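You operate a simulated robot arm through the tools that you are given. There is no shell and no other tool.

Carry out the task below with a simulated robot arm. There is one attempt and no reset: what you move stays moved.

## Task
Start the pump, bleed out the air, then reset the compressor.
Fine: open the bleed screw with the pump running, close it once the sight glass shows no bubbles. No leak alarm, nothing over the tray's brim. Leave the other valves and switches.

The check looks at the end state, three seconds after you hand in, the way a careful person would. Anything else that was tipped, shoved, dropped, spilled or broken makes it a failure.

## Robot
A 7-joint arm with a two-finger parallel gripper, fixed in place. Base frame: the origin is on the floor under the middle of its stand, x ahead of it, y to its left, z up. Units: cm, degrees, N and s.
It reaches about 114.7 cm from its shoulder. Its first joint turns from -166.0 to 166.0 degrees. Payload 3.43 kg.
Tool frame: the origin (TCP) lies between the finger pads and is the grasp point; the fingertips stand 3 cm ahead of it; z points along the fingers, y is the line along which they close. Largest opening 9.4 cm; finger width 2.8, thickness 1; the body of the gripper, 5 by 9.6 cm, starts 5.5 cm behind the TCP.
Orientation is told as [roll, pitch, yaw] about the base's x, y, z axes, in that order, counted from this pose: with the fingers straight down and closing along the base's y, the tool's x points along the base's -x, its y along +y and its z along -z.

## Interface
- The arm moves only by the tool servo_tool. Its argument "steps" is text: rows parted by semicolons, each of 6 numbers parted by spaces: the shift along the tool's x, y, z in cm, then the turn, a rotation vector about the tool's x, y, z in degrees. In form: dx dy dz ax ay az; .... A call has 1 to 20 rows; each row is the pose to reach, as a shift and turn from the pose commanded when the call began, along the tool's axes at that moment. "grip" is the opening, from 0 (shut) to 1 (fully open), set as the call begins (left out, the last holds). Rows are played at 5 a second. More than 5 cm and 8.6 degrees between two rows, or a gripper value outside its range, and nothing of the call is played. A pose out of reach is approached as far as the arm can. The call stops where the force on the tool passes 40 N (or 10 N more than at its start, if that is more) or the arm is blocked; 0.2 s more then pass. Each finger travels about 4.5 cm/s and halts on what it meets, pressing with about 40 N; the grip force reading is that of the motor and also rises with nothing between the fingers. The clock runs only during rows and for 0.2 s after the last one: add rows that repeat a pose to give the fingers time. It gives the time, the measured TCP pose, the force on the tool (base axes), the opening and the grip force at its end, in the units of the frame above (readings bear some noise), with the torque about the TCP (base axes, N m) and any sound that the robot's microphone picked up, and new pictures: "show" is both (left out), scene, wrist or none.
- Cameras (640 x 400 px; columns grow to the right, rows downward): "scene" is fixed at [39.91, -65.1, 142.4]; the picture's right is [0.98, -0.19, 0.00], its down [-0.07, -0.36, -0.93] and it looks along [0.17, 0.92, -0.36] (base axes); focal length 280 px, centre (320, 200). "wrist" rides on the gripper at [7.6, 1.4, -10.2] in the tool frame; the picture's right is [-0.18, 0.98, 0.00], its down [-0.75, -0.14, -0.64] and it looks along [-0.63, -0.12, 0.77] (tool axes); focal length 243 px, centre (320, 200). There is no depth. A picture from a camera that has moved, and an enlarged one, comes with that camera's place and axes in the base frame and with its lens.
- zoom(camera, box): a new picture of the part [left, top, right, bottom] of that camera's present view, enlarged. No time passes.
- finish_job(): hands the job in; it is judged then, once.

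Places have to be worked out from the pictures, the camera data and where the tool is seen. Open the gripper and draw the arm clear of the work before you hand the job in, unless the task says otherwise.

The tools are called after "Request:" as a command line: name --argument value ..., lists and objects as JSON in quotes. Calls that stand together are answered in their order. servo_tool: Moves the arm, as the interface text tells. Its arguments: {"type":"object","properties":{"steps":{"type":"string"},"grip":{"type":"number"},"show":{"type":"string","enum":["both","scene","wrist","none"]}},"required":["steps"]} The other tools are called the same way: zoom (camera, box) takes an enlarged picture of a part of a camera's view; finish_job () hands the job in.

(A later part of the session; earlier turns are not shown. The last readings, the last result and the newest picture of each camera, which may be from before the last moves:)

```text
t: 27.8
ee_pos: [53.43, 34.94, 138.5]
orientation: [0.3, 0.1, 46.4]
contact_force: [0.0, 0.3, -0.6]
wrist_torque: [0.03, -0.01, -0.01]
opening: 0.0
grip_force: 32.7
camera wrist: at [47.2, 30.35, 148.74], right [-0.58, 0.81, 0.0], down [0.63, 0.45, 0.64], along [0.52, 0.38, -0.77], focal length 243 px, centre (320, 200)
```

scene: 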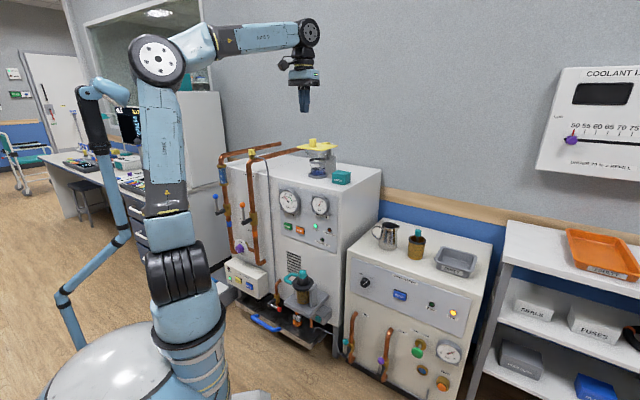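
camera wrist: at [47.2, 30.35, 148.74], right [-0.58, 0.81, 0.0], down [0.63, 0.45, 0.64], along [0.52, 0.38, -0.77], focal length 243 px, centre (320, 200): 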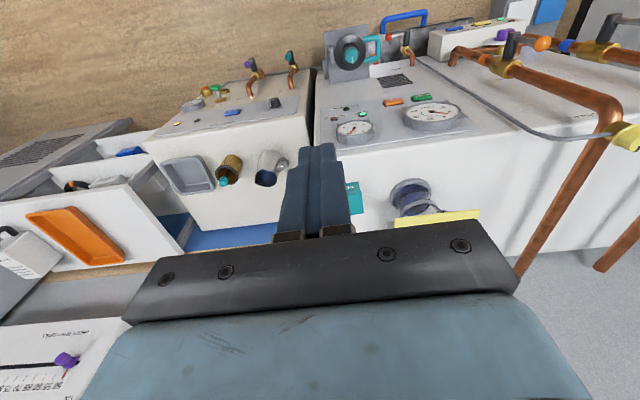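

The fingers are vertical at z≈138. I'll now move left at this height towards the bleed screw, opening the fingers to about 6 cm and stopping a little short of it.

Request:
servo_tool --steps "-0.7 2.4 0.2 0 0 0; -1.4 4.8 0.4 0 0 0; -2.1 7.2 0.6 0 0 0; -2.8 9.6 0.8 0 0 0; -3.5 12 1 0 0 0; -4.2 14.4 1.2 0 0 0; -4.9 16.8 1.4 0 0 0; -5.6 19.2 1.6 0 0 0; -6.3 21.6 1.8 0 0 0; -7 24 2 0 0 0; -7.7 26.4 2.2 0 0 0; -8.4 28.8 2.4 0 0 0; -9.1 31.2 2.6 0 0 0; -9.8 33.6 2.8 0 0 0; -10.5 36 3 0 0 0; -11.2 38.4 3.2 0 0 0; -11.9 40.8 3.3 0 0 0; -12.6 43.2 3.4 0 0 0; -13.6 45.3 3.5 0 0 0; -13.6 45.3 3.5 0 0 0" --grip 0.6

```text
t: 32.0
ee_pos: [29.93, 75.16, 134.29]
orientation: [0.3, 0.0, 46.2]
contact_force: [-0.9, -0.7, 0.6]
wrist_torque: [0.02, -0.01, 0.0]
opening: 5.61
grip_force: 0.1
out of reach, approached as far as the arm can: row 19, 20
camera wrist: at [23.68, 70.57, 144.56], right [-0.58, 0.81, 0.01], down [0.62, 0.44, 0.64], along [0.52, 0.38, -0.77], focal length 243 px, centre (320, 200)
```

scene: 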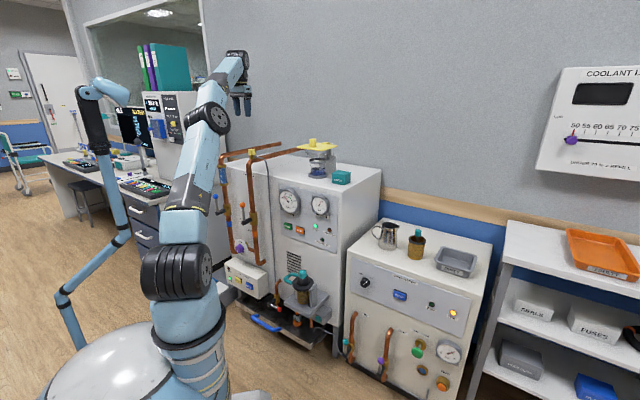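
wrist: 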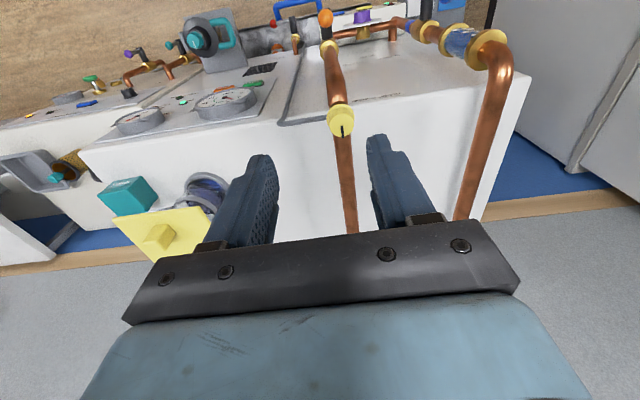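

The yellow cap sits between and ahead of the fingers, at about (31.9, 79.5) with its top near z≈115. I'll zoom in on the cap marker and the sight glass.

Request:
zoom --camera "wrist" --box '[290, 60, 390, 160]'

Request:
zoom --camera "wrist" --box '[400, 0, 540, 90]'

Request:
zoom --camera "scene" --box '[208, 140, 288, 190]'

```text
4.00 times, centred on (340, 110) of wrist
camera zoom: at [23.68, 70.57, 144.56], right [-0.58, 0.81, 0.01], down [0.62, 0.44, 0.64], along [0.52, 0.38, -0.77], focal length 970 px, centre (240, 560)
```

zoom: 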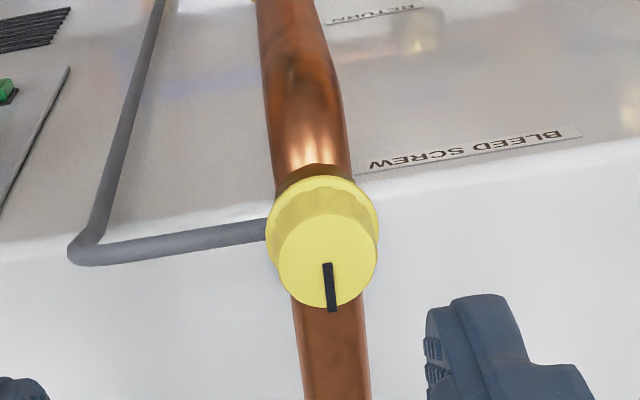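

```text
4.44 times, centred on (470, 45) of wrist
camera zoom: at [23.68, 70.57, 144.56], right [-0.58, 0.81, 0.01], down [0.62, 0.44, 0.64], along [0.52, 0.38, -0.77], focal length 1078 px, centre (-347, 889)
```

zoom: 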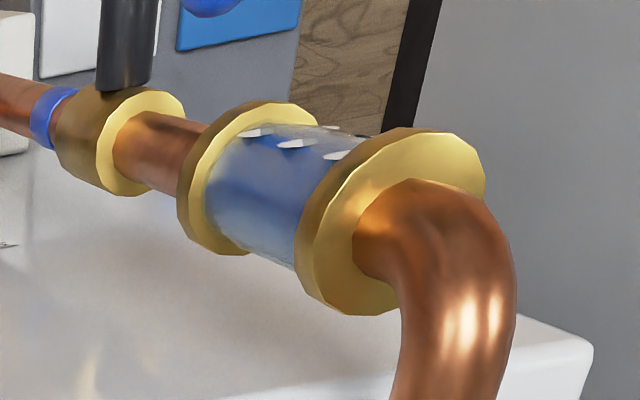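

```text
8.00 times, centred on (248, 165) of scene
camera zoom: at [39.91, -65.1, 142.4], right [0.98, -0.19, 0.0], down [-0.07, -0.36, -0.93], along [0.17, 0.92, -0.36], focal length 2237 px, centre (896, 480)
```

zoom: 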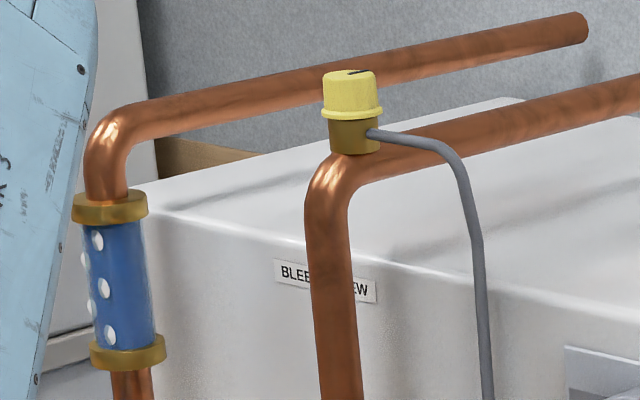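

The cap's marker points toward the wall, at about 50° azimuth, and its axis is near (32.1, 79.9) with a top about 3.1 cm across. Bubbles are clearly visible in the sight glass. I'll centre above the cap at z≈124 and recheck.

Request:
servo_tool --steps "-0.45 0.14 1.07 0 0 0; -0.9 0.28 2.14 0 0 0; -1.35 0.42 3.2 0 0 0; -1.8 0.56 4.3 0 0 0; -2.25 0.7 5.35 0 0 0; -2.7 0.84 6.4 0 0 0; -3.15 0.98 7.5 0 0 0; -3.6 1.12 8.6 0 0 0; -4.05 1.26 9.6 0 0 0; -4.5 1.4 10.7 0 0 0; -4.5 1.4 10.7 0 0 0" --grip 0.75

```text
t: 34.4
ee_pos: [31.93, 79.33, 123.42]
orientation: [0.1, 0.0, 46.3]
contact_force: [0.2, 0.4, -0.5]
wrist_torque: [0.0, -0.03, -0.01]
opening: 7.07
grip_force: 0.0
camera wrist: at [25.74, 74.89, 133.77], right [-0.58, 0.81, 0.0], down [0.62, 0.45, 0.64], along [0.52, 0.38, -0.77], focal length 243 px, centre (320, 200)
```

scene: 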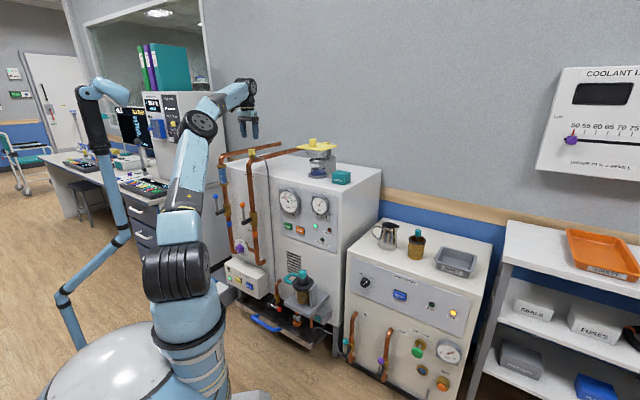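
wrist: 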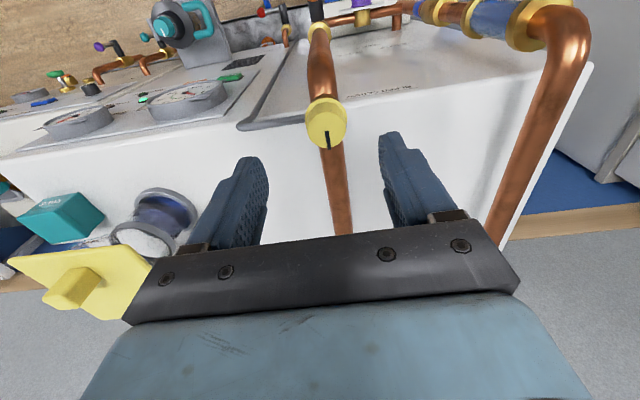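

The cap appears almost on the tool axis, which I expect at px (320, 124). I'll zoom for fine alignment.

Request:
zoom --camera "wrist" --box '[270, 75, 390, 175]'

Request:
zoom --camera "scene" --box '[218, 100, 282, 160]'

```text
4.00 times, centred on (330, 125) of wrist
camera zoom: at [25.74, 74.89, 133.77], right [-0.58, 0.81, 0.0], down [0.62, 0.45, 0.64], along [0.52, 0.38, -0.77], focal length 970 px, centre (280, 500)
```

zoom: 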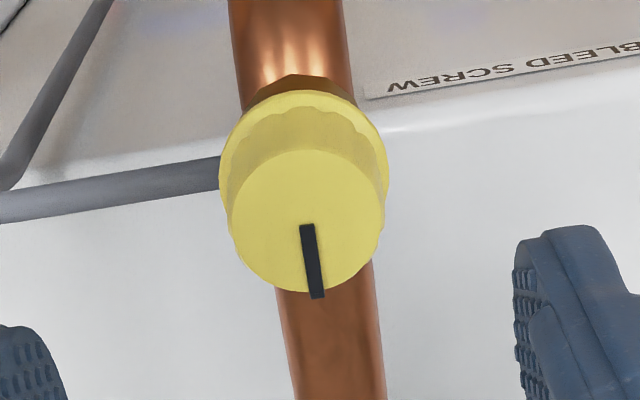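

```text
6.67 times, centred on (250, 130) of scene
camera zoom: at [39.91, -65.1, 142.4], right [0.98, -0.19, 0.0], down [-0.07, -0.36, -0.93], along [0.17, 0.92, -0.36], focal length 1864 px, centre (787, 667)
```

zoom: 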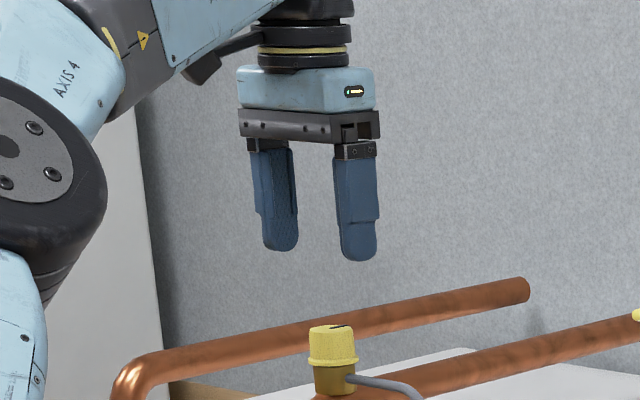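

The cap centre is about 0.6 cm further toward the wall and 0.5 cm left of the tool axis, and its top is near z≈114.7. I'll shift by that and descend until the fingertips are at z≈113, above the flange and the drain tube.

Request:
servo_tool --steps "-0.3 0.24 0 0 0 0; -0.6 0.47 0 0 0 0; -0.6 0.47 1 0 0 0; -0.6 0.47 2 0 0 0; -0.6 0.47 3 0 0 0; -0.6 0.47 4 0 0 0; -0.6 0.47 5 0 0 0; -0.6 0.47 5.8 0 0 0; -0.6 0.47 6.6 0 0 0; -0.6 0.47 7.4 0 0 0; -0.6 0.47 7.4 0 0 0" --grip 0.75

```text
t: 36.8
ee_pos: [32.07, 80.31, 116.11]
orientation: [0.2, 0.1, 46.3]
contact_force: [0.4, 0.4, 0.2]
wrist_torque: [0.02, -0.01, -0.02]
opening: 7.03
grip_force: 0.1
camera wrist: at [25.76, 75.64, 126.4], right [-0.58, 0.81, 0.0], down [0.62, 0.45, 0.64], along [0.52, 0.38, -0.77], focal length 243 px, centre (320, 200)
```

scene: 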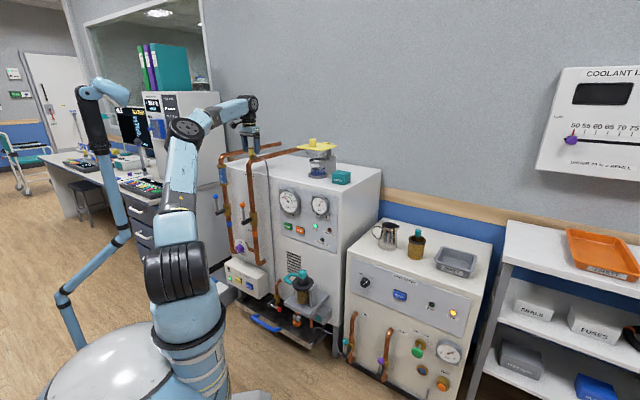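
wrist: 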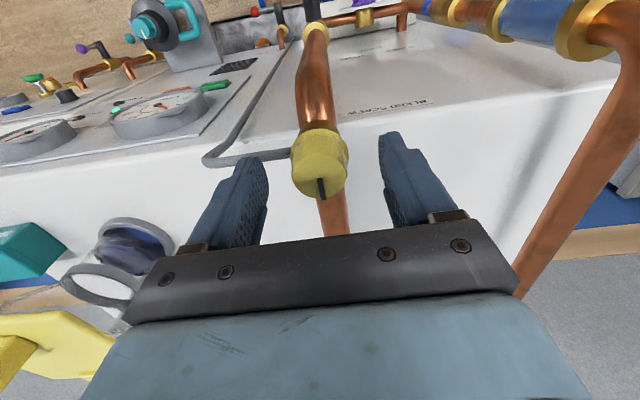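

Request:
zoom --camera "wrist" --box '[220, 110, 440, 240]'

Request:
zoom --camera "scene" --box '[212, 115, 288, 195]'

```text
2.91 times, centred on (330, 175) of wrist
camera zoom: at [25.76, 75.64, 126.4], right [-0.58, 0.81, 0.0], down [0.62, 0.45, 0.64], along [0.52, 0.38, -0.77], focal length 706 px, centre (291, 273)
```

zoom: 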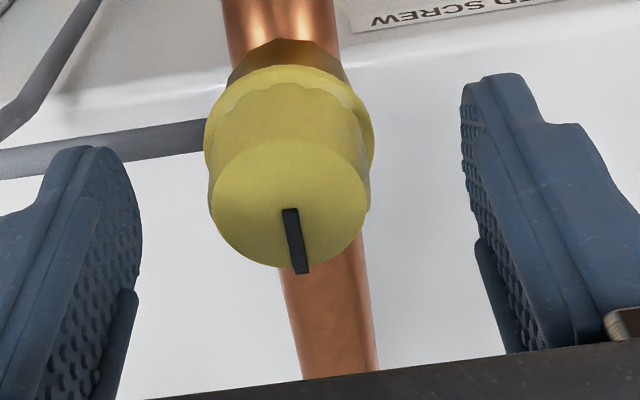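

```text
5.00 times, centred on (250, 155) of scene
camera zoom: at [39.91, -65.1, 142.4], right [0.98, -0.19, 0.0], down [-0.07, -0.36, -0.93], along [0.17, 0.92, -0.36], focal length 1398 px, centre (670, 425)
```

zoom: 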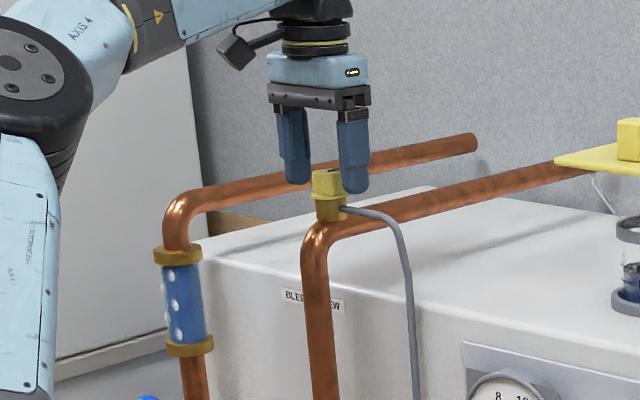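

The cap is centred between the pads, within 0.2 cm, and the scene camera has a clear view of the sight glass. I'll close the gripper on the cap.

Request:
servo_tool --steps "0 0 0 0 0 0; 0 0 0 0 0 0; 0 0 0 0 0 0; 0 0 0 0 0 0" --grip 0

```text
t: 37.8
ee_pos: [32.02, 80.15, 115.97]
orientation: [0.2, 0.1, 46.3]
contact_force: [2.8, -8.1, -2.4]
wrist_torque: [-0.37, -0.04, 0.01]
opening: 3.29
grip_force: 44.9
camera wrist: at [25.82, 75.61, 126.41], right [-0.58, 0.81, 0.0], down [0.63, 0.45, 0.64], along [0.52, 0.37, -0.77], focal length 243 px, centre (320, 200)
```

scene: 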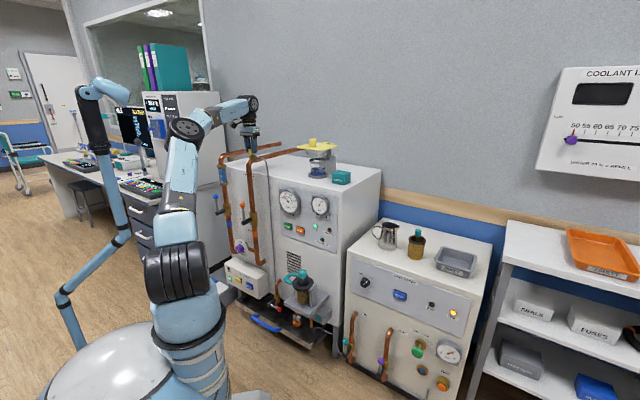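
wrist: 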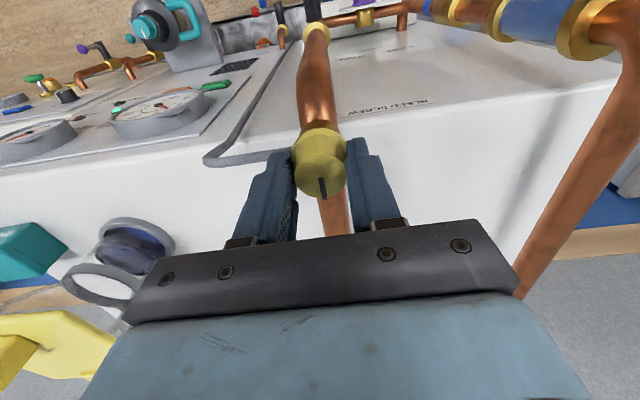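

The cap is gripped at 3.3 cm with only a light side load. I'll turn it counterclockwise 30° to start opening, watching torque and the sight glass.

Request:
servo_tool --steps "0 0 0 0 0 -5; 0 0 0 0 0 -10; 0 0 0 0 0 -15; 0 0 0 0 0 -20; 0 0 0 0 0 -25; 0 0 0 0 0 -30" --grip 0

Request:
zoom --camera "scene" --box '[212, 130, 288, 200]'

```text
t: 39.2
ee_pos: [32.06, 80.07, 116.08]
orientation: [0.3, 0.0, 76.2]
contact_force: [8.7, -22.1, -11.7]
wrist_torque: [-1.34, -0.23, -0.03]
opening: 3.28
grip_force: 45.2
camera wrist: at [29.01, 73.02, 126.4], right [-0.91, 0.41, 0.0], down [0.32, 0.7, 0.64], along [0.26, 0.59, -0.77], focal length 243 px, centre (320, 200)
```

scene: 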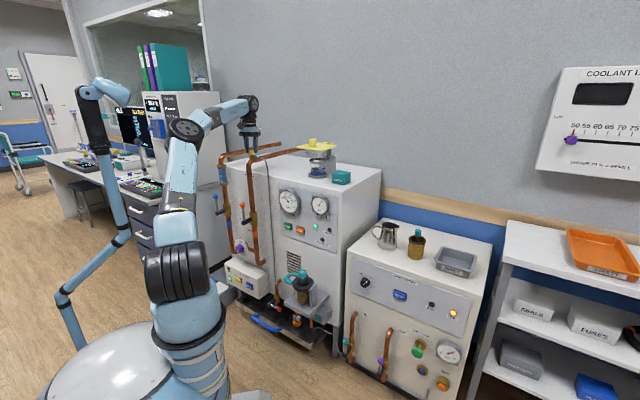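
wrist: 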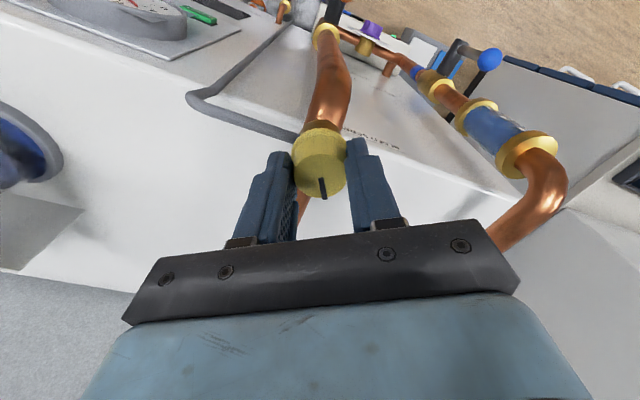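

```text
5.71 times, centred on (250, 165) of scene
camera zoom: at [39.91, -65.1, 142.4], right [0.98, -0.19, 0.0], down [-0.07, -0.36, -0.93], along [0.17, 0.92, -0.36], focal length 1598 px, centre (720, 400)
```

zoom: 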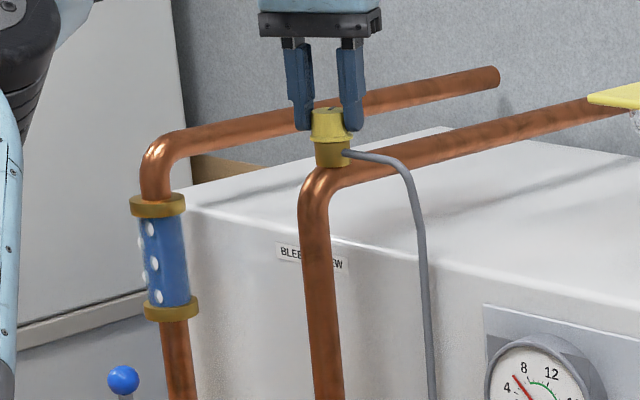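

The cap is turning with the gripper and the bubbles are still there. The side load has grown to about 24 N, so I'll shift about 0.2 cm toward the force while turning another 30°.

Request:
servo_tool --steps "0.09 -0.06 0.05 0 0 0; 0.18 -0.13 0.1 0 0 -5; 0.18 -0.13 0.1 0 0 -10; 0.18 -0.13 0.1 0 0 -15; 0.18 -0.13 0.1 0 0 -20; 0.18 -0.13 0.1 0 0 -25; 0.18 -0.13 0.1 0 0 -30" --grip 0

Request:
zoom --camera "scene" --box '[212, 130, 288, 200]'

Request:
zoom --camera "scene" --box '[220, 170, 350, 345]'

```text
t: 40.5
ee_pos: [32.27, 80.04, 115.95]
orientation: [0.1, -0.3, 96.5]
contact_force: [4.5, 5.9, -7.4]
wrist_torque: [0.55, -0.08, 0.03]
opening: 3.3
grip_force: 45.3
stopped in row 6: the force on the tool passed its limit at 40 N (the readings are from after the stop); the commanded pose is now the measured one
camera wrist: at [31.71, 72.27, 126.35], right [-1.0, 0.07, 0.0], down [0.06, 0.76, 0.65], along [0.04, 0.64, -0.76], focal length 243 px, centre (320, 200)
```

scene: 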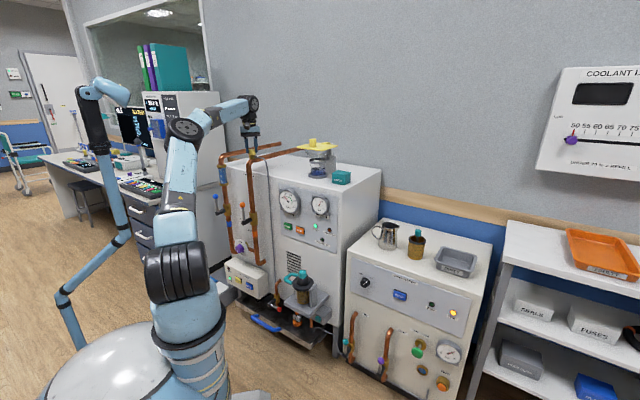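
wrist: 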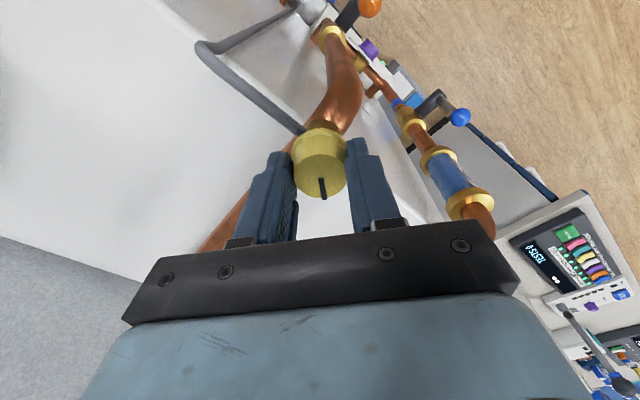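

```text
5.71 times, centred on (250, 165) of scene
camera zoom: at [39.91, -65.1, 142.4], right [0.98, -0.19, 0.0], down [-0.07, -0.36, -0.93], along [0.17, 0.92, -0.36], focal length 1598 px, centre (720, 400)
```

zoom: 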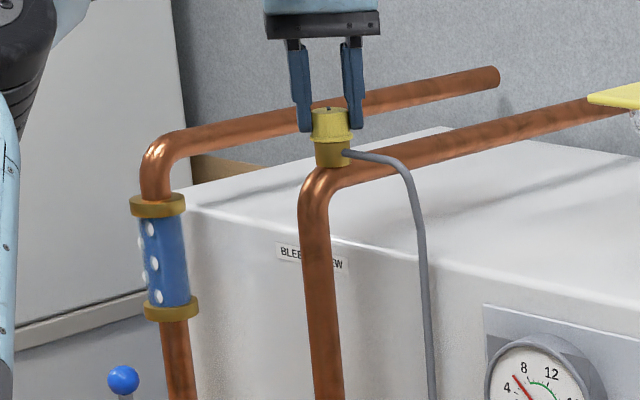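

```text
2.29 times, centred on (285, 258) of scene
camera zoom: at [39.91, -65.1, 142.4], right [0.98, -0.19, 0.0], down [-0.07, -0.36, -0.93], along [0.17, 0.92, -0.36], focal length 639 px, centre (400, 69)
```

zoom: 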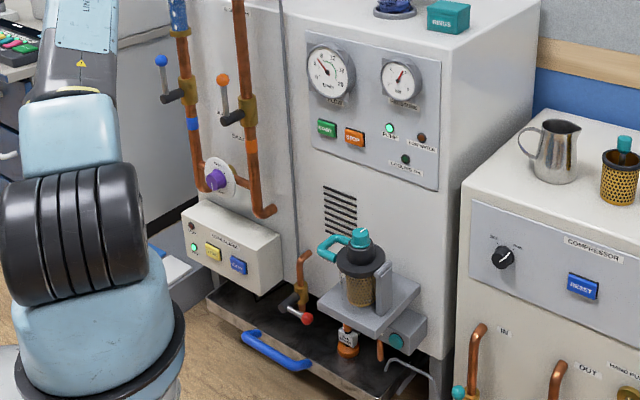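

The cap has turned about 50° and the load relaxed after the stop. Bubbles are still showing and the tray is still dry, so I'll keep turning counterclockwise.

Request:
servo_tool --steps "0 0 0.05 0 0 -4; 0 0 0.05 0 0 -8; 0 0 0.05 0 0 -12; 0 0 0.05 0 0 -16; 0 0 0.05 0 0 -20; 0 0 0.05 0 0 -24; 0 0 0.05 0 0 -28; 0 0 0.05 0 0 -32" --grip 0 --show "wrist"

Request:
zoom --camera "scene" --box '[212, 130, 288, 200]'

Request:
zoom --camera "scene" --box '[220, 220, 350, 345]'

```text
t: 42.3
ee_pos: [32.3, 80.05, 116.07]
orientation: [-0.2, -0.3, 128.7]
contact_force: [21.1, 18.0, 1.0]
wrist_torque: [0.75, -0.62, -0.08]
opening: 3.29
grip_force: 45.1
camera wrist: at [36.0, 73.18, 126.35], right [-0.88, -0.47, 0.0], down [-0.36, 0.67, 0.65], along [-0.3, 0.57, -0.76], focal length 243 px, centre (320, 200)
```

wrist: 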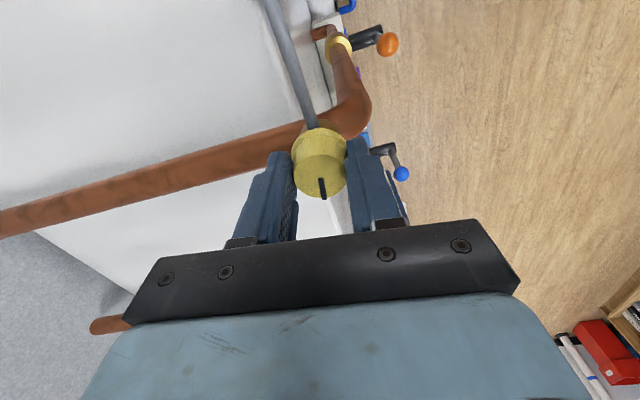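

```text
5.71 times, centred on (250, 165) of scene
camera zoom: at [39.91, -65.1, 142.4], right [0.98, -0.19, 0.0], down [-0.07, -0.36, -0.93], along [0.17, 0.92, -0.36], focal length 1598 px, centre (720, 400)
```

zoom: 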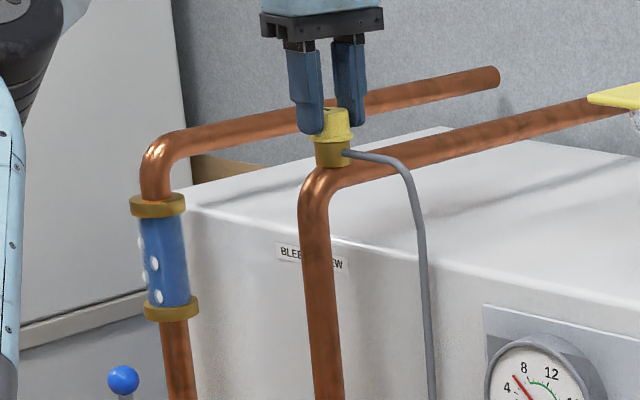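

```text
3.20 times, centred on (285, 282) of scene
camera zoom: at [39.91, -65.1, 142.4], right [0.98, -0.19, 0.0], down [-0.07, -0.36, -0.93], along [0.17, 0.92, -0.36], focal length 895 px, centre (432, -64)
```

zoom: 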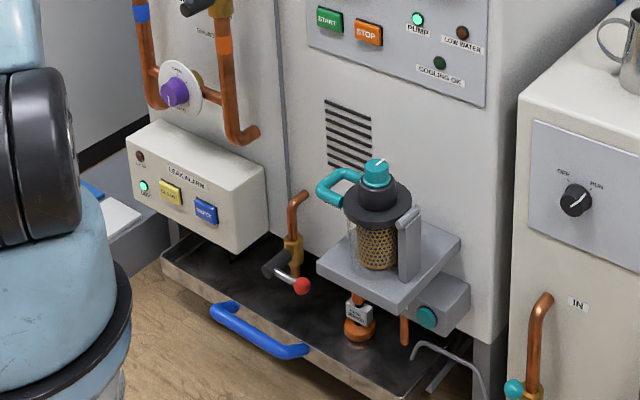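

It's working: the top bubble in the sight glass has gone after about 82° of turn. I'll hold here, relieve the side load slightly, and let it bleed for about a second.

Request:
servo_tool --steps "0 -0.1 0 0 0 0; 0 -0.2 0 0 0 0; 0 -0.22 0 0 0 0; 0 -0.22 0 0 0 0; 0 -0.22 0 0 0 0" --grip 0 --show "none"

Request:
zoom --camera "scene" --box '[212, 130, 288, 200]'

Request:
zoom --camera "scene" --box '[220, 220, 350, 345]'

```text
t: 43.5
ee_pos: [32.27, 80.09, 116.01]
orientation: [0.0, -0.3, 128.6]
contact_force: [5.5, -14.4, -9.8]
wrist_torque: [-0.67, -0.09, 0.05]
opening: 3.29
grip_force: 45.3
```

```text
5.71 times, centred on (250, 165) of scene
camera zoom: at [39.91, -65.1, 142.4], right [0.98, -0.19, 0.0], down [-0.07, -0.36, -0.93], along [0.17, 0.92, -0.36], focal length 1598 px, centre (720, 400)
```

zoom: 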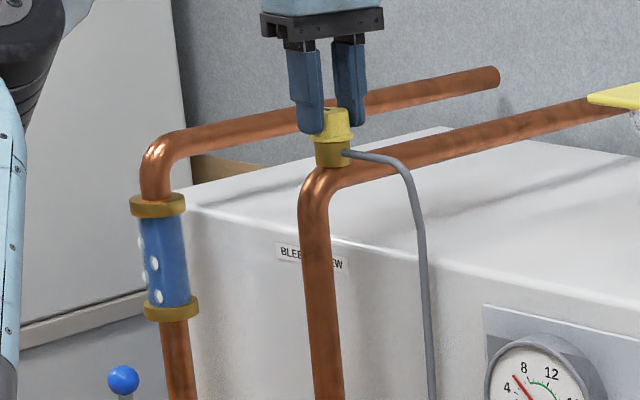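

```text
3.20 times, centred on (285, 282) of scene
camera zoom: at [39.91, -65.1, 142.4], right [0.98, -0.19, 0.0], down [-0.07, -0.36, -0.93], along [0.17, 0.92, -0.36], focal length 895 px, centre (432, -64)
```

zoom: 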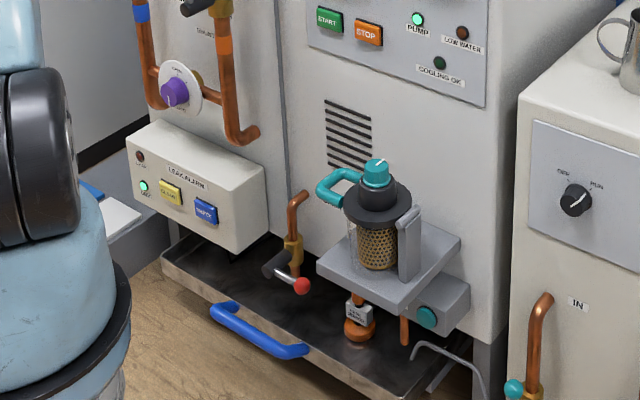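

Four bubbles remain and no water shows in the tray. I'll hold for another 3 s and look again.

Request:
servo_tool --steps "0 0 0 0 0 0; 0 0 0 0 0 0; 0 0 0 0 0 0; 0 0 0 0 0 0; 0 0 0 0 0 0; 0 0 0 0 0 0; 0 0 0 0 0 0; 0 0 0 0 0 0; 0 0 0 0 0 0; 0 0 0 0 0 0; 0 0 0 0 0 0; 0 0 0 0 0 0; 0 0 0 0 0 0; 0 0 0 0 0 0" --grip 0 --show "none"

Request:
zoom --camera "scene" --box '[212, 130, 288, 200]'

Request:
zoom --camera "scene" --box '[220, 220, 350, 345]'

```text
t: 45.8
ee_pos: [32.25, 80.12, 116.1]
orientation: [0.0, -0.3, 128.5]
contact_force: [1.1, -5.4, -4.7]
wrist_torque: [0.17, 0.26, -0.03]
opening: 3.29
grip_force: 45.2
stopped in row 11: the force on the tool passed its limit at 40 N (the readings are from after the stop); the commanded pose is now the measured one
```

```text
5.71 times, centred on (250, 165) of scene
camera zoom: at [39.91, -65.1, 142.4], right [0.98, -0.19, 0.0], down [-0.07, -0.36, -0.93], along [0.17, 0.92, -0.36], focal length 1598 px, centre (720, 400)
```

zoom: 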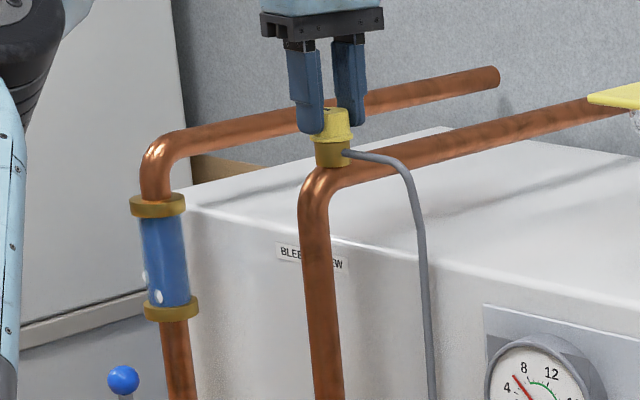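

```text
3.20 times, centred on (285, 282) of scene
camera zoom: at [39.91, -65.1, 142.4], right [0.98, -0.19, 0.0], down [-0.07, -0.36, -0.93], along [0.17, 0.92, -0.36], focal length 895 px, centre (432, -64)
```

zoom: 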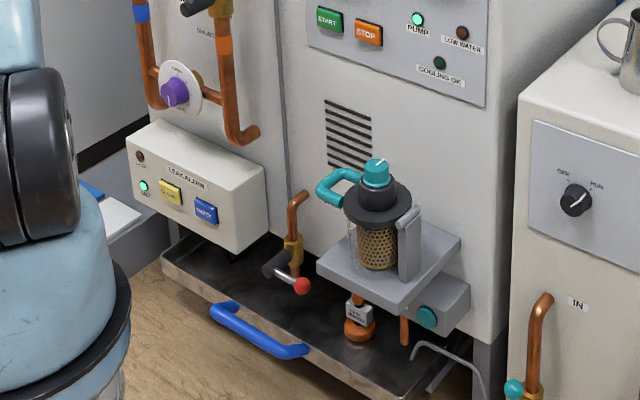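

Only two bubbles remain. I'll hold about 1.5 s more in a short call.

Request:
servo_tool --steps "0 0 0 0 0 0; 0 0 0 0 0 0; 0 0 0 0 0 0; 0 0 0 0 0 0; 0 0 0 0 0 0; 0 0 0 0 0 0; 0 0 0 0 0 0" --grip 0 --show "none"

Request:
zoom --camera "scene" --box '[212, 150, 262, 200]'

Request:
zoom --camera "scene" --box '[220, 220, 350, 345]'

```text
t: 47.4
ee_pos: [32.24, 80.16, 116.01]
orientation: [-0.1, -0.3, 128.6]
contact_force: [0.6, -14.5, -13.1]
wrist_torque: [-0.6, -0.21, 0.02]
opening: 3.3
grip_force: 44.4
```

```text
8.00 times, centred on (237, 175) of scene
camera zoom: at [39.91, -65.1, 142.4], right [0.98, -0.19, 0.0], down [-0.07, -0.36, -0.93], along [0.17, 0.92, -0.36], focal length 2237 px, centre (984, 400)
```

zoom: 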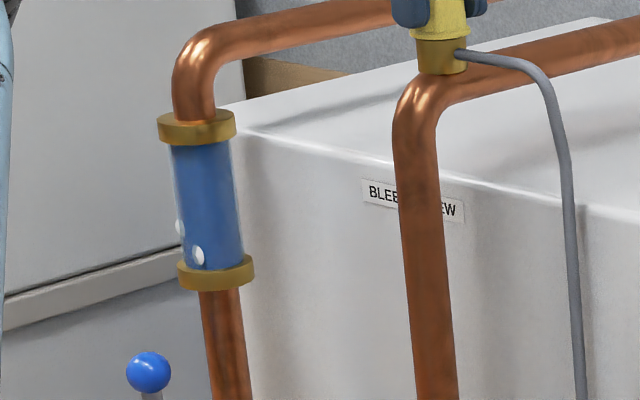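

```text
3.20 times, centred on (285, 282) of scene
camera zoom: at [39.91, -65.1, 142.4], right [0.98, -0.19, 0.0], down [-0.07, -0.36, -0.93], along [0.17, 0.92, -0.36], focal length 895 px, centre (432, -64)
```

zoom: 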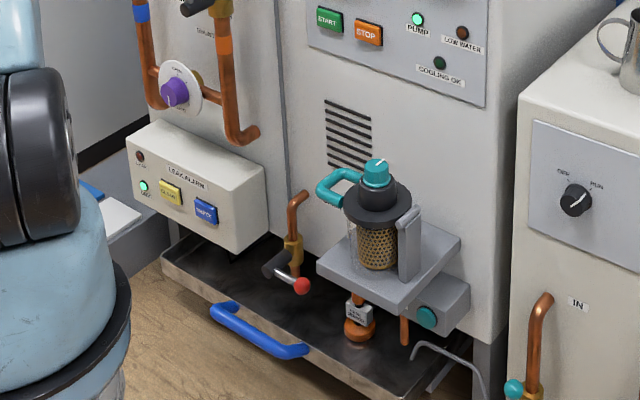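

Two bubbles are left at the bottom of the glass, and the leak alarm lamp is still green. I'll hold about 1.5 s more.

Request:
servo_tool --steps "0 0 0 0 0 0; 0 0 0 0 0 0; 0 0 0 0 0 0; 0 0 0 0 0 0; 0 0 0 0 0 0; 0 0 0 0 0 0; 0 0 0 0 0 0" --grip 0 --show "none"

Request:
zoom --camera "scene" --box '[212, 150, 262, 200]'

Request:
zoom --camera "scene" --box '[220, 220, 350, 345]'

```text
t: 49.0
ee_pos: [32.32, 80.13, 116.15]
orientation: [0.0, -0.3, 128.6]
contact_force: [-1.0, -18.1, -17.8]
wrist_torque: [-0.6, 0.0, 0.01]
opening: 3.32
grip_force: 44.7
```

```text
8.00 times, centred on (237, 175) of scene
camera zoom: at [39.91, -65.1, 142.4], right [0.98, -0.19, 0.0], down [-0.07, -0.36, -0.93], along [0.17, 0.92, -0.36], focal length 2237 px, centre (984, 400)
```

zoom: 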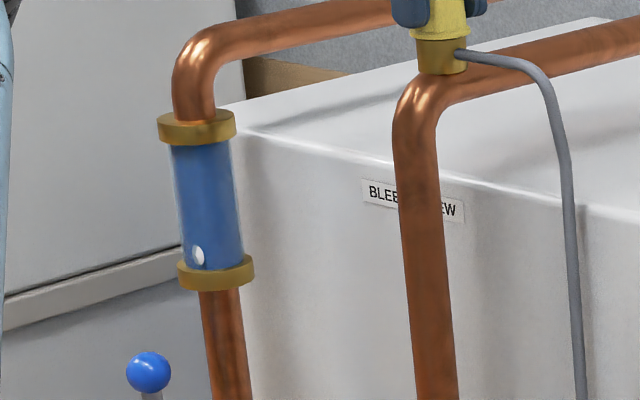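

```text
3.20 times, centred on (285, 282) of scene
camera zoom: at [39.91, -65.1, 142.4], right [0.98, -0.19, 0.0], down [-0.07, -0.36, -0.93], along [0.17, 0.92, -0.36], focal length 895 px, centre (432, -64)
```

zoom: 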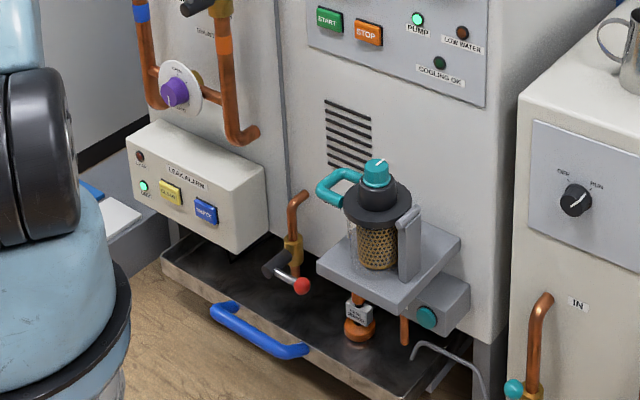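

One bubble is left. I'll hold about a second more, easing the load slightly in the direction of the force.

Request:
servo_tool --steps "0.05 0.04 0.05 0 0 0; 0.08 0.06 0.08 0 0 0; 0.08 0.06 0.08 0 0 0; 0.08 0.06 0.08 0 0 0; 0.08 0.06 0.08 0 0 0" --grip 0 --show "none"

Request:
zoom --camera "scene" --box '[212, 150, 262, 200]'

Request:
zoom --camera "scene" --box '[220, 170, 350, 345]'

```text
t: 50.2
ee_pos: [32.3, 80.11, 116.12]
orientation: [-0.2, -0.3, 128.6]
contact_force: [4.2, 17.2, 8.7]
wrist_torque: [0.77, -0.02, -0.01]
opening: 3.28
grip_force: 45.0
```

```text
8.00 times, centred on (237, 175) of scene
camera zoom: at [39.91, -65.1, 142.4], right [0.98, -0.19, 0.0], down [-0.07, -0.36, -0.93], along [0.17, 0.92, -0.36], focal length 2237 px, centre (984, 400)
```

zoom: 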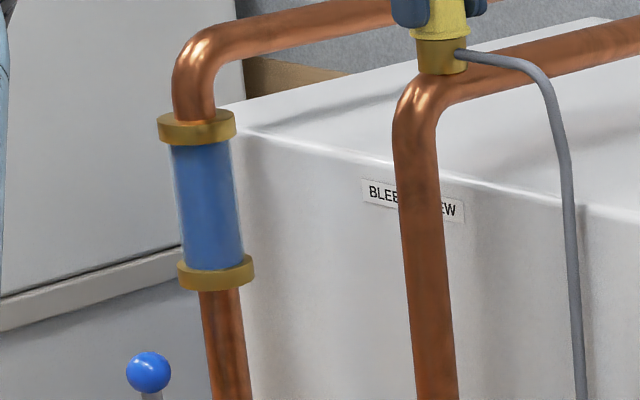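

```text
2.29 times, centred on (285, 258) of scene
camera zoom: at [39.91, -65.1, 142.4], right [0.98, -0.19, 0.0], down [-0.07, -0.36, -0.93], along [0.17, 0.92, -0.36], focal length 639 px, centre (400, 69)
```

zoom: 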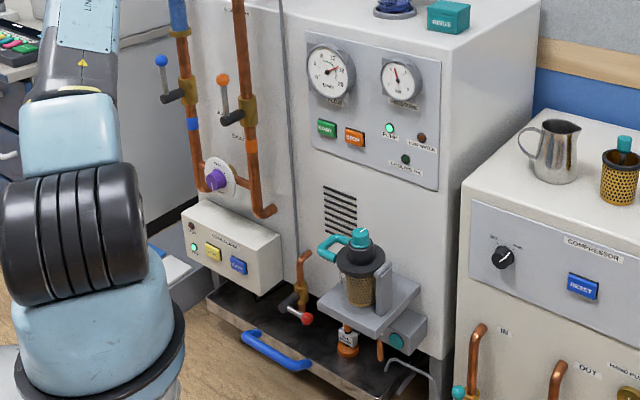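

The sight glass is clear and the flow has risen to about 14 L/min, so the air is out. I'll close the bleed screw now by turning it clockwise back about 82°.

Request:
servo_tool --steps "-0.05 -0.03 -0.02 0 0 8; -0.07 -0.01 0 0 0 16; -0.08 0.01 0.01 0 0 24; -0.09 0.03 0.02 0 0 32; -0.1 0.05 0.03 0 0 40; -0.11 0.07 0.04 0 0 48; -0.12 0.09 0.05 0 0 56; -0.13 0.11 0.06 0 0 64; -0.14 0.13 0.07 0 0 72; -0.15 0.15 0.08 0 0 78; -0.15 0.15 0.08 0 0 83" --grip 0

Request:
zoom --camera "scene" --box '[220, 170, 350, 345]'

```text
t: 52.0
ee_pos: [32.04, 80.04, 116.15]
orientation: [0.1, -0.3, 66.8]
contact_force: [-1.7, -3.6, -2.6]
wrist_torque: [0.43, -0.25, 0.01]
opening: 3.27
grip_force: 45.2
stopped in row 8: the force on the tool passed its limit at 42 N (the readings are from after the stop); the commanded pose is now the measured one
camera wrist: at [27.85, 73.56, 126.38], right [-0.83, 0.56, 0.01], down [0.43, 0.63, 0.65], along [0.36, 0.54, -0.76], focal length 243 px, centre (320, 200)
```

scene: 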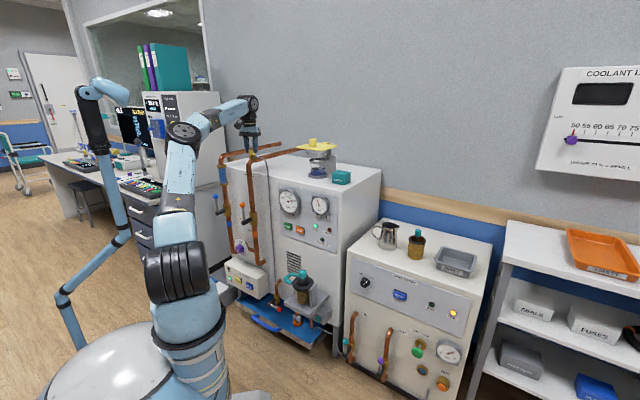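
wrist: 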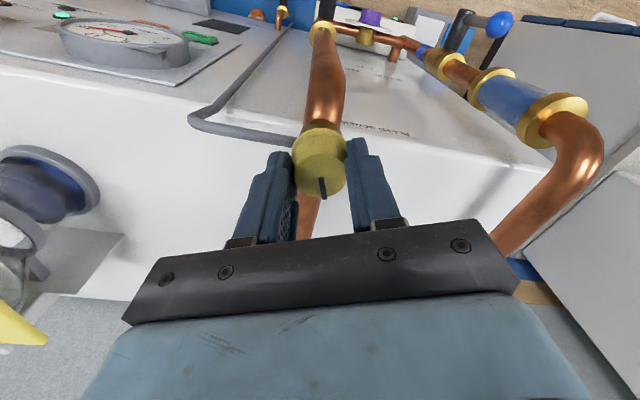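

```text
2.29 times, centred on (285, 258) of scene
camera zoom: at [39.91, -65.1, 142.4], right [0.98, -0.19, 0.0], down [-0.07, -0.36, -0.93], along [0.17, 0.92, -0.36], focal length 639 px, centre (400, 69)
```

zoom: 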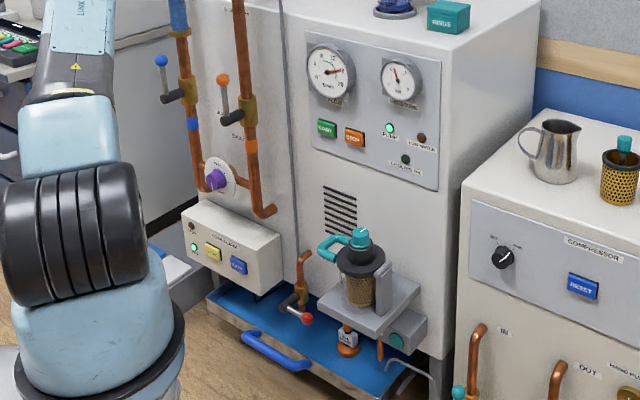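

Water is appearing in the tray and the cap still has about 20° to go, so I'll finish closing it immediately.

Request:
servo_tool --steps "0 0 0.02 0 0 7; 0 0 0.02 0 0 14; 0 0 0.02 0 0 20; 0 0 0.02 0 0 24" --grip 0

Request:
zoom --camera "scene" --box '[220, 170, 350, 345]'

```text
t: 53.0
ee_pos: [32.04, 80.05, 116.05]
orientation: [0.5, -0.2, 42.8]
contact_force: [-2.9, 2.5, 0.5]
wrist_torque: [0.0, 0.3, 0.62]
opening: 3.29
grip_force: 45.7
camera wrist: at [25.54, 75.9, 126.41], right [-0.53, 0.85, 0.01], down [0.65, 0.4, 0.64], along [0.54, 0.35, -0.76], focal length 243 px, centre (320, 200)
```

scene: 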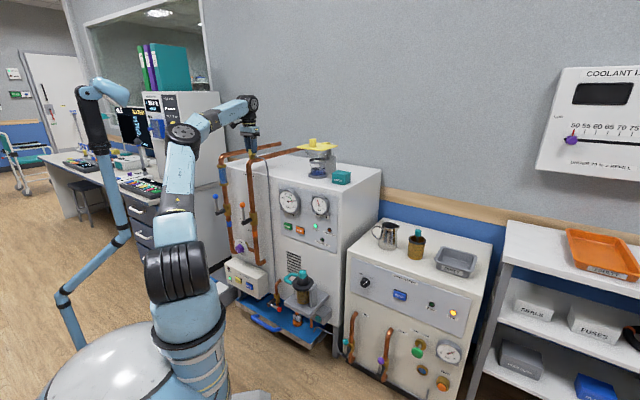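
wrist: 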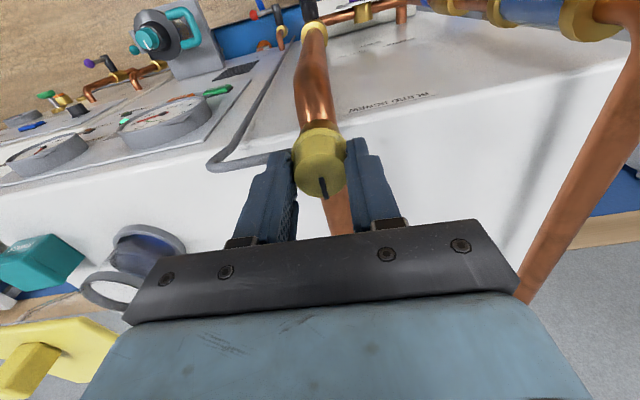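

```text
2.29 times, centred on (285, 258) of scene
camera zoom: at [39.91, -65.1, 142.4], right [0.98, -0.19, 0.0], down [-0.07, -0.36, -0.93], along [0.17, 0.92, -0.36], focal length 639 px, centre (400, 69)
```

zoom: 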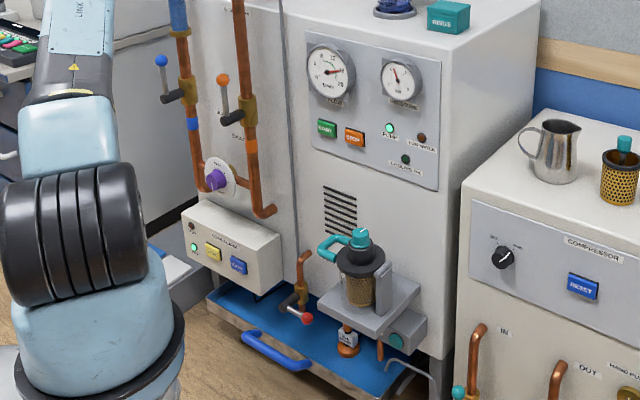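

There's a 0.6 N·m reaction at the end, so the cap is hard against its closed stop. I'll check the tray, the alarm lamps, the sight glass and the cap.

Request:
zoom --camera "scene" --box '[220, 255, 345, 350]'

Request:
zoom --camera "scene" --box '[272, 180, 344, 255]'

Request:
zoom --camera "scene" --box '[212, 130, 288, 200]'

Request:
zoom --camera "wrist" --box '[240, 100, 400, 240]'

Request:
zoom --camera "scene" --box '[345, 255, 475, 340]'

```text
4.21 times, centred on (282, 302) of scene
camera zoom: at [39.91, -65.1, 142.4], right [0.98, -0.19, 0.0], down [-0.07, -0.36, -0.93], along [0.17, 0.92, -0.36], focal length 1178 px, centre (478, -232)
```

zoom: 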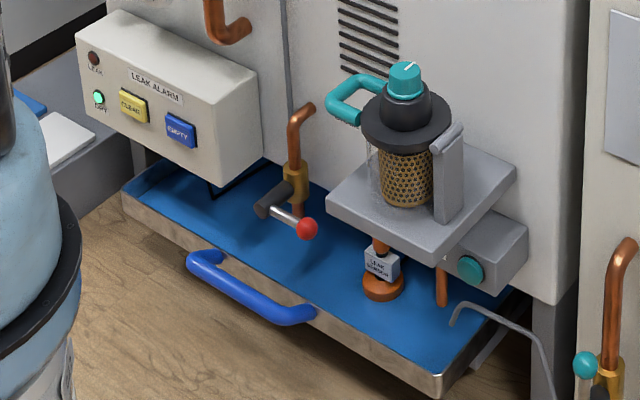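

```text
5.33 times, centred on (308, 218) of scene
camera zoom: at [39.91, -65.1, 142.4], right [0.98, -0.19, 0.0], down [-0.07, -0.36, -0.93], along [0.17, 0.92, -0.36], focal length 1492 px, centre (384, 107)
```

zoom: 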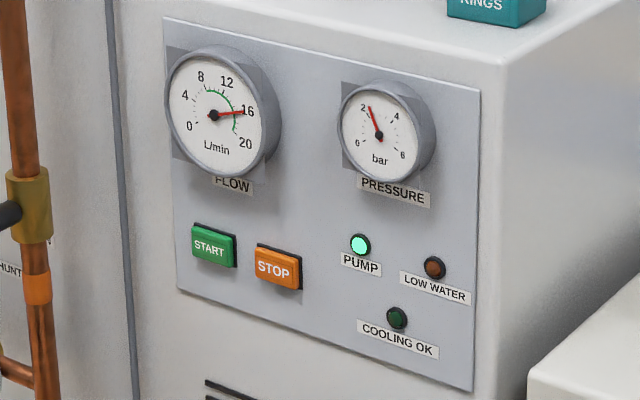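

```text
5.71 times, centred on (250, 165) of scene
camera zoom: at [39.91, -65.1, 142.4], right [0.98, -0.19, 0.0], down [-0.07, -0.36, -0.93], along [0.17, 0.92, -0.36], focal length 1598 px, centre (720, 400)
```

zoom: 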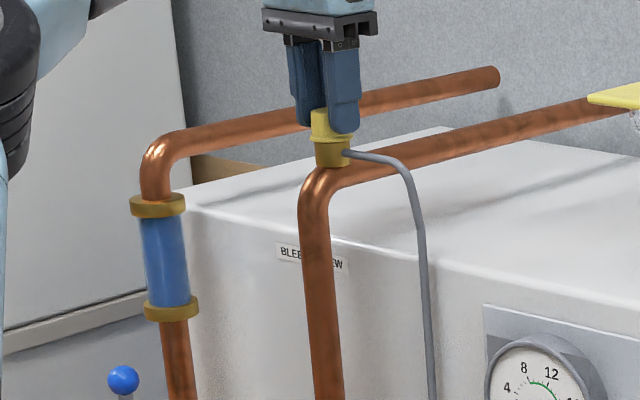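

```text
2.86 times, centred on (320, 170) of wrist
camera zoom: at [25.54, 75.9, 126.41], right [-0.53, 0.85, 0.01], down [0.65, 0.4, 0.64], along [0.54, 0.35, -0.76], focal length 693 px, centre (320, 286)
```

zoom: 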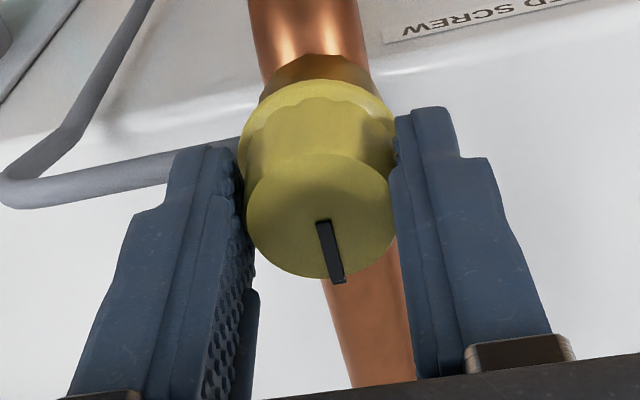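

```text
4.71 times, centred on (410, 298) of scene
camera zoom: at [39.91, -65.1, 142.4], right [0.98, -0.19, 0.0], down [-0.07, -0.36, -0.93], along [0.17, 0.92, -0.36], focal length 1316 px, centre (-104, -259)
```

zoom: 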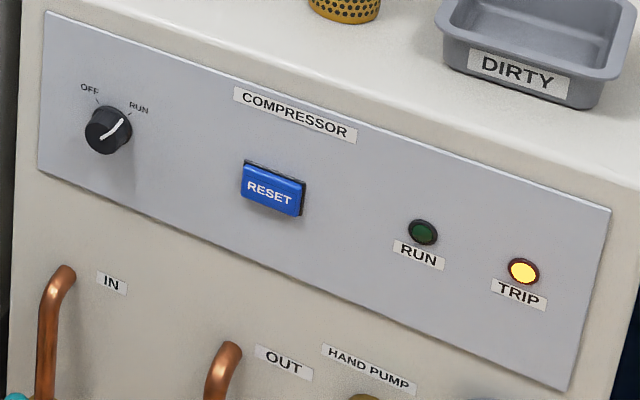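

The bleed is closed: the marker is back where it started and the glass is clear. Only a shallow layer of water lies in the tray, the alarm still shows OK, and flow is about 16 L/min in the green band. I'll open the fingers and lift straight up.

Request:
servo_tool --steps "0 0 0 0 0 0; 0 0 0 0 0 0; 0 0 0 0 0 0; 0 0 -1 0 0 0; 0 0 -2.5 0 0 0; 0 0 -4.5 0 0 0; 0 0 -6.5 0 0 0; 0 0 -8.5 0 0 0; 0 0 -10.5 0 0 0; 0 0 -12.5 0 0 0; 0 0 -14.5 0 0 0; 0 0 -16.5 0 0 0" --grip 0.75

Request:
zoom --camera "scene" --box '[220, 130, 350, 345]'

```text
t: 55.6
ee_pos: [31.6, 78.79, 129.19]
orientation: [0.4, -0.2, 42.8]
contact_force: [-0.5, 0.2, 0.2]
wrist_torque: [-0.01, -0.03, 0.0]
opening: 7.05
grip_force: 0.0
out of reach, approached as far as the arm can: row 10, 11, 12
camera wrist: at [25.11, 74.54, 139.59], right [-0.53, 0.85, 0.01], down [0.65, 0.4, 0.64], along [0.54, 0.35, -0.76], focal length 243 px, centre (320, 200)
```

scene: 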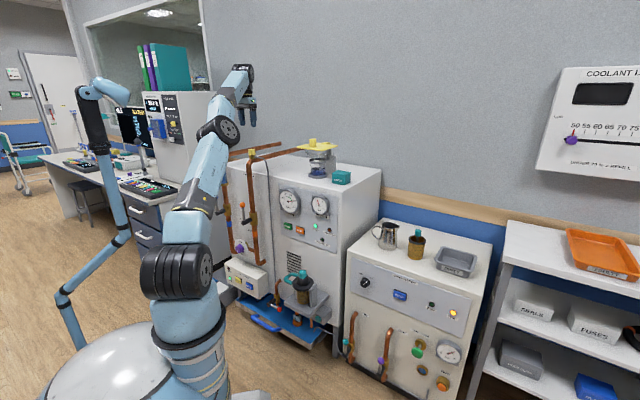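
wrist: 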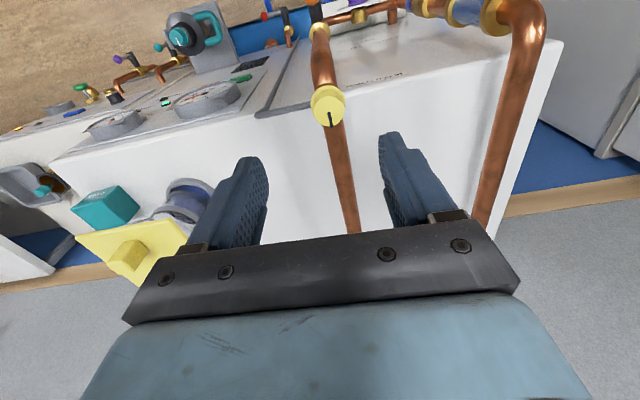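

```text
1.86 times, centred on (285, 238) of scene
camera zoom: at [39.91, -65.1, 142.4], right [0.98, -0.19, 0.0], down [-0.07, -0.36, -0.93], along [0.17, 0.92, -0.36], focal length 520 px, centre (385, 130)
```

zoom: 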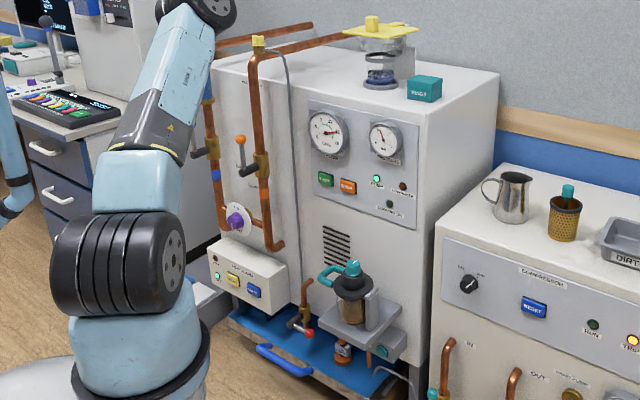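

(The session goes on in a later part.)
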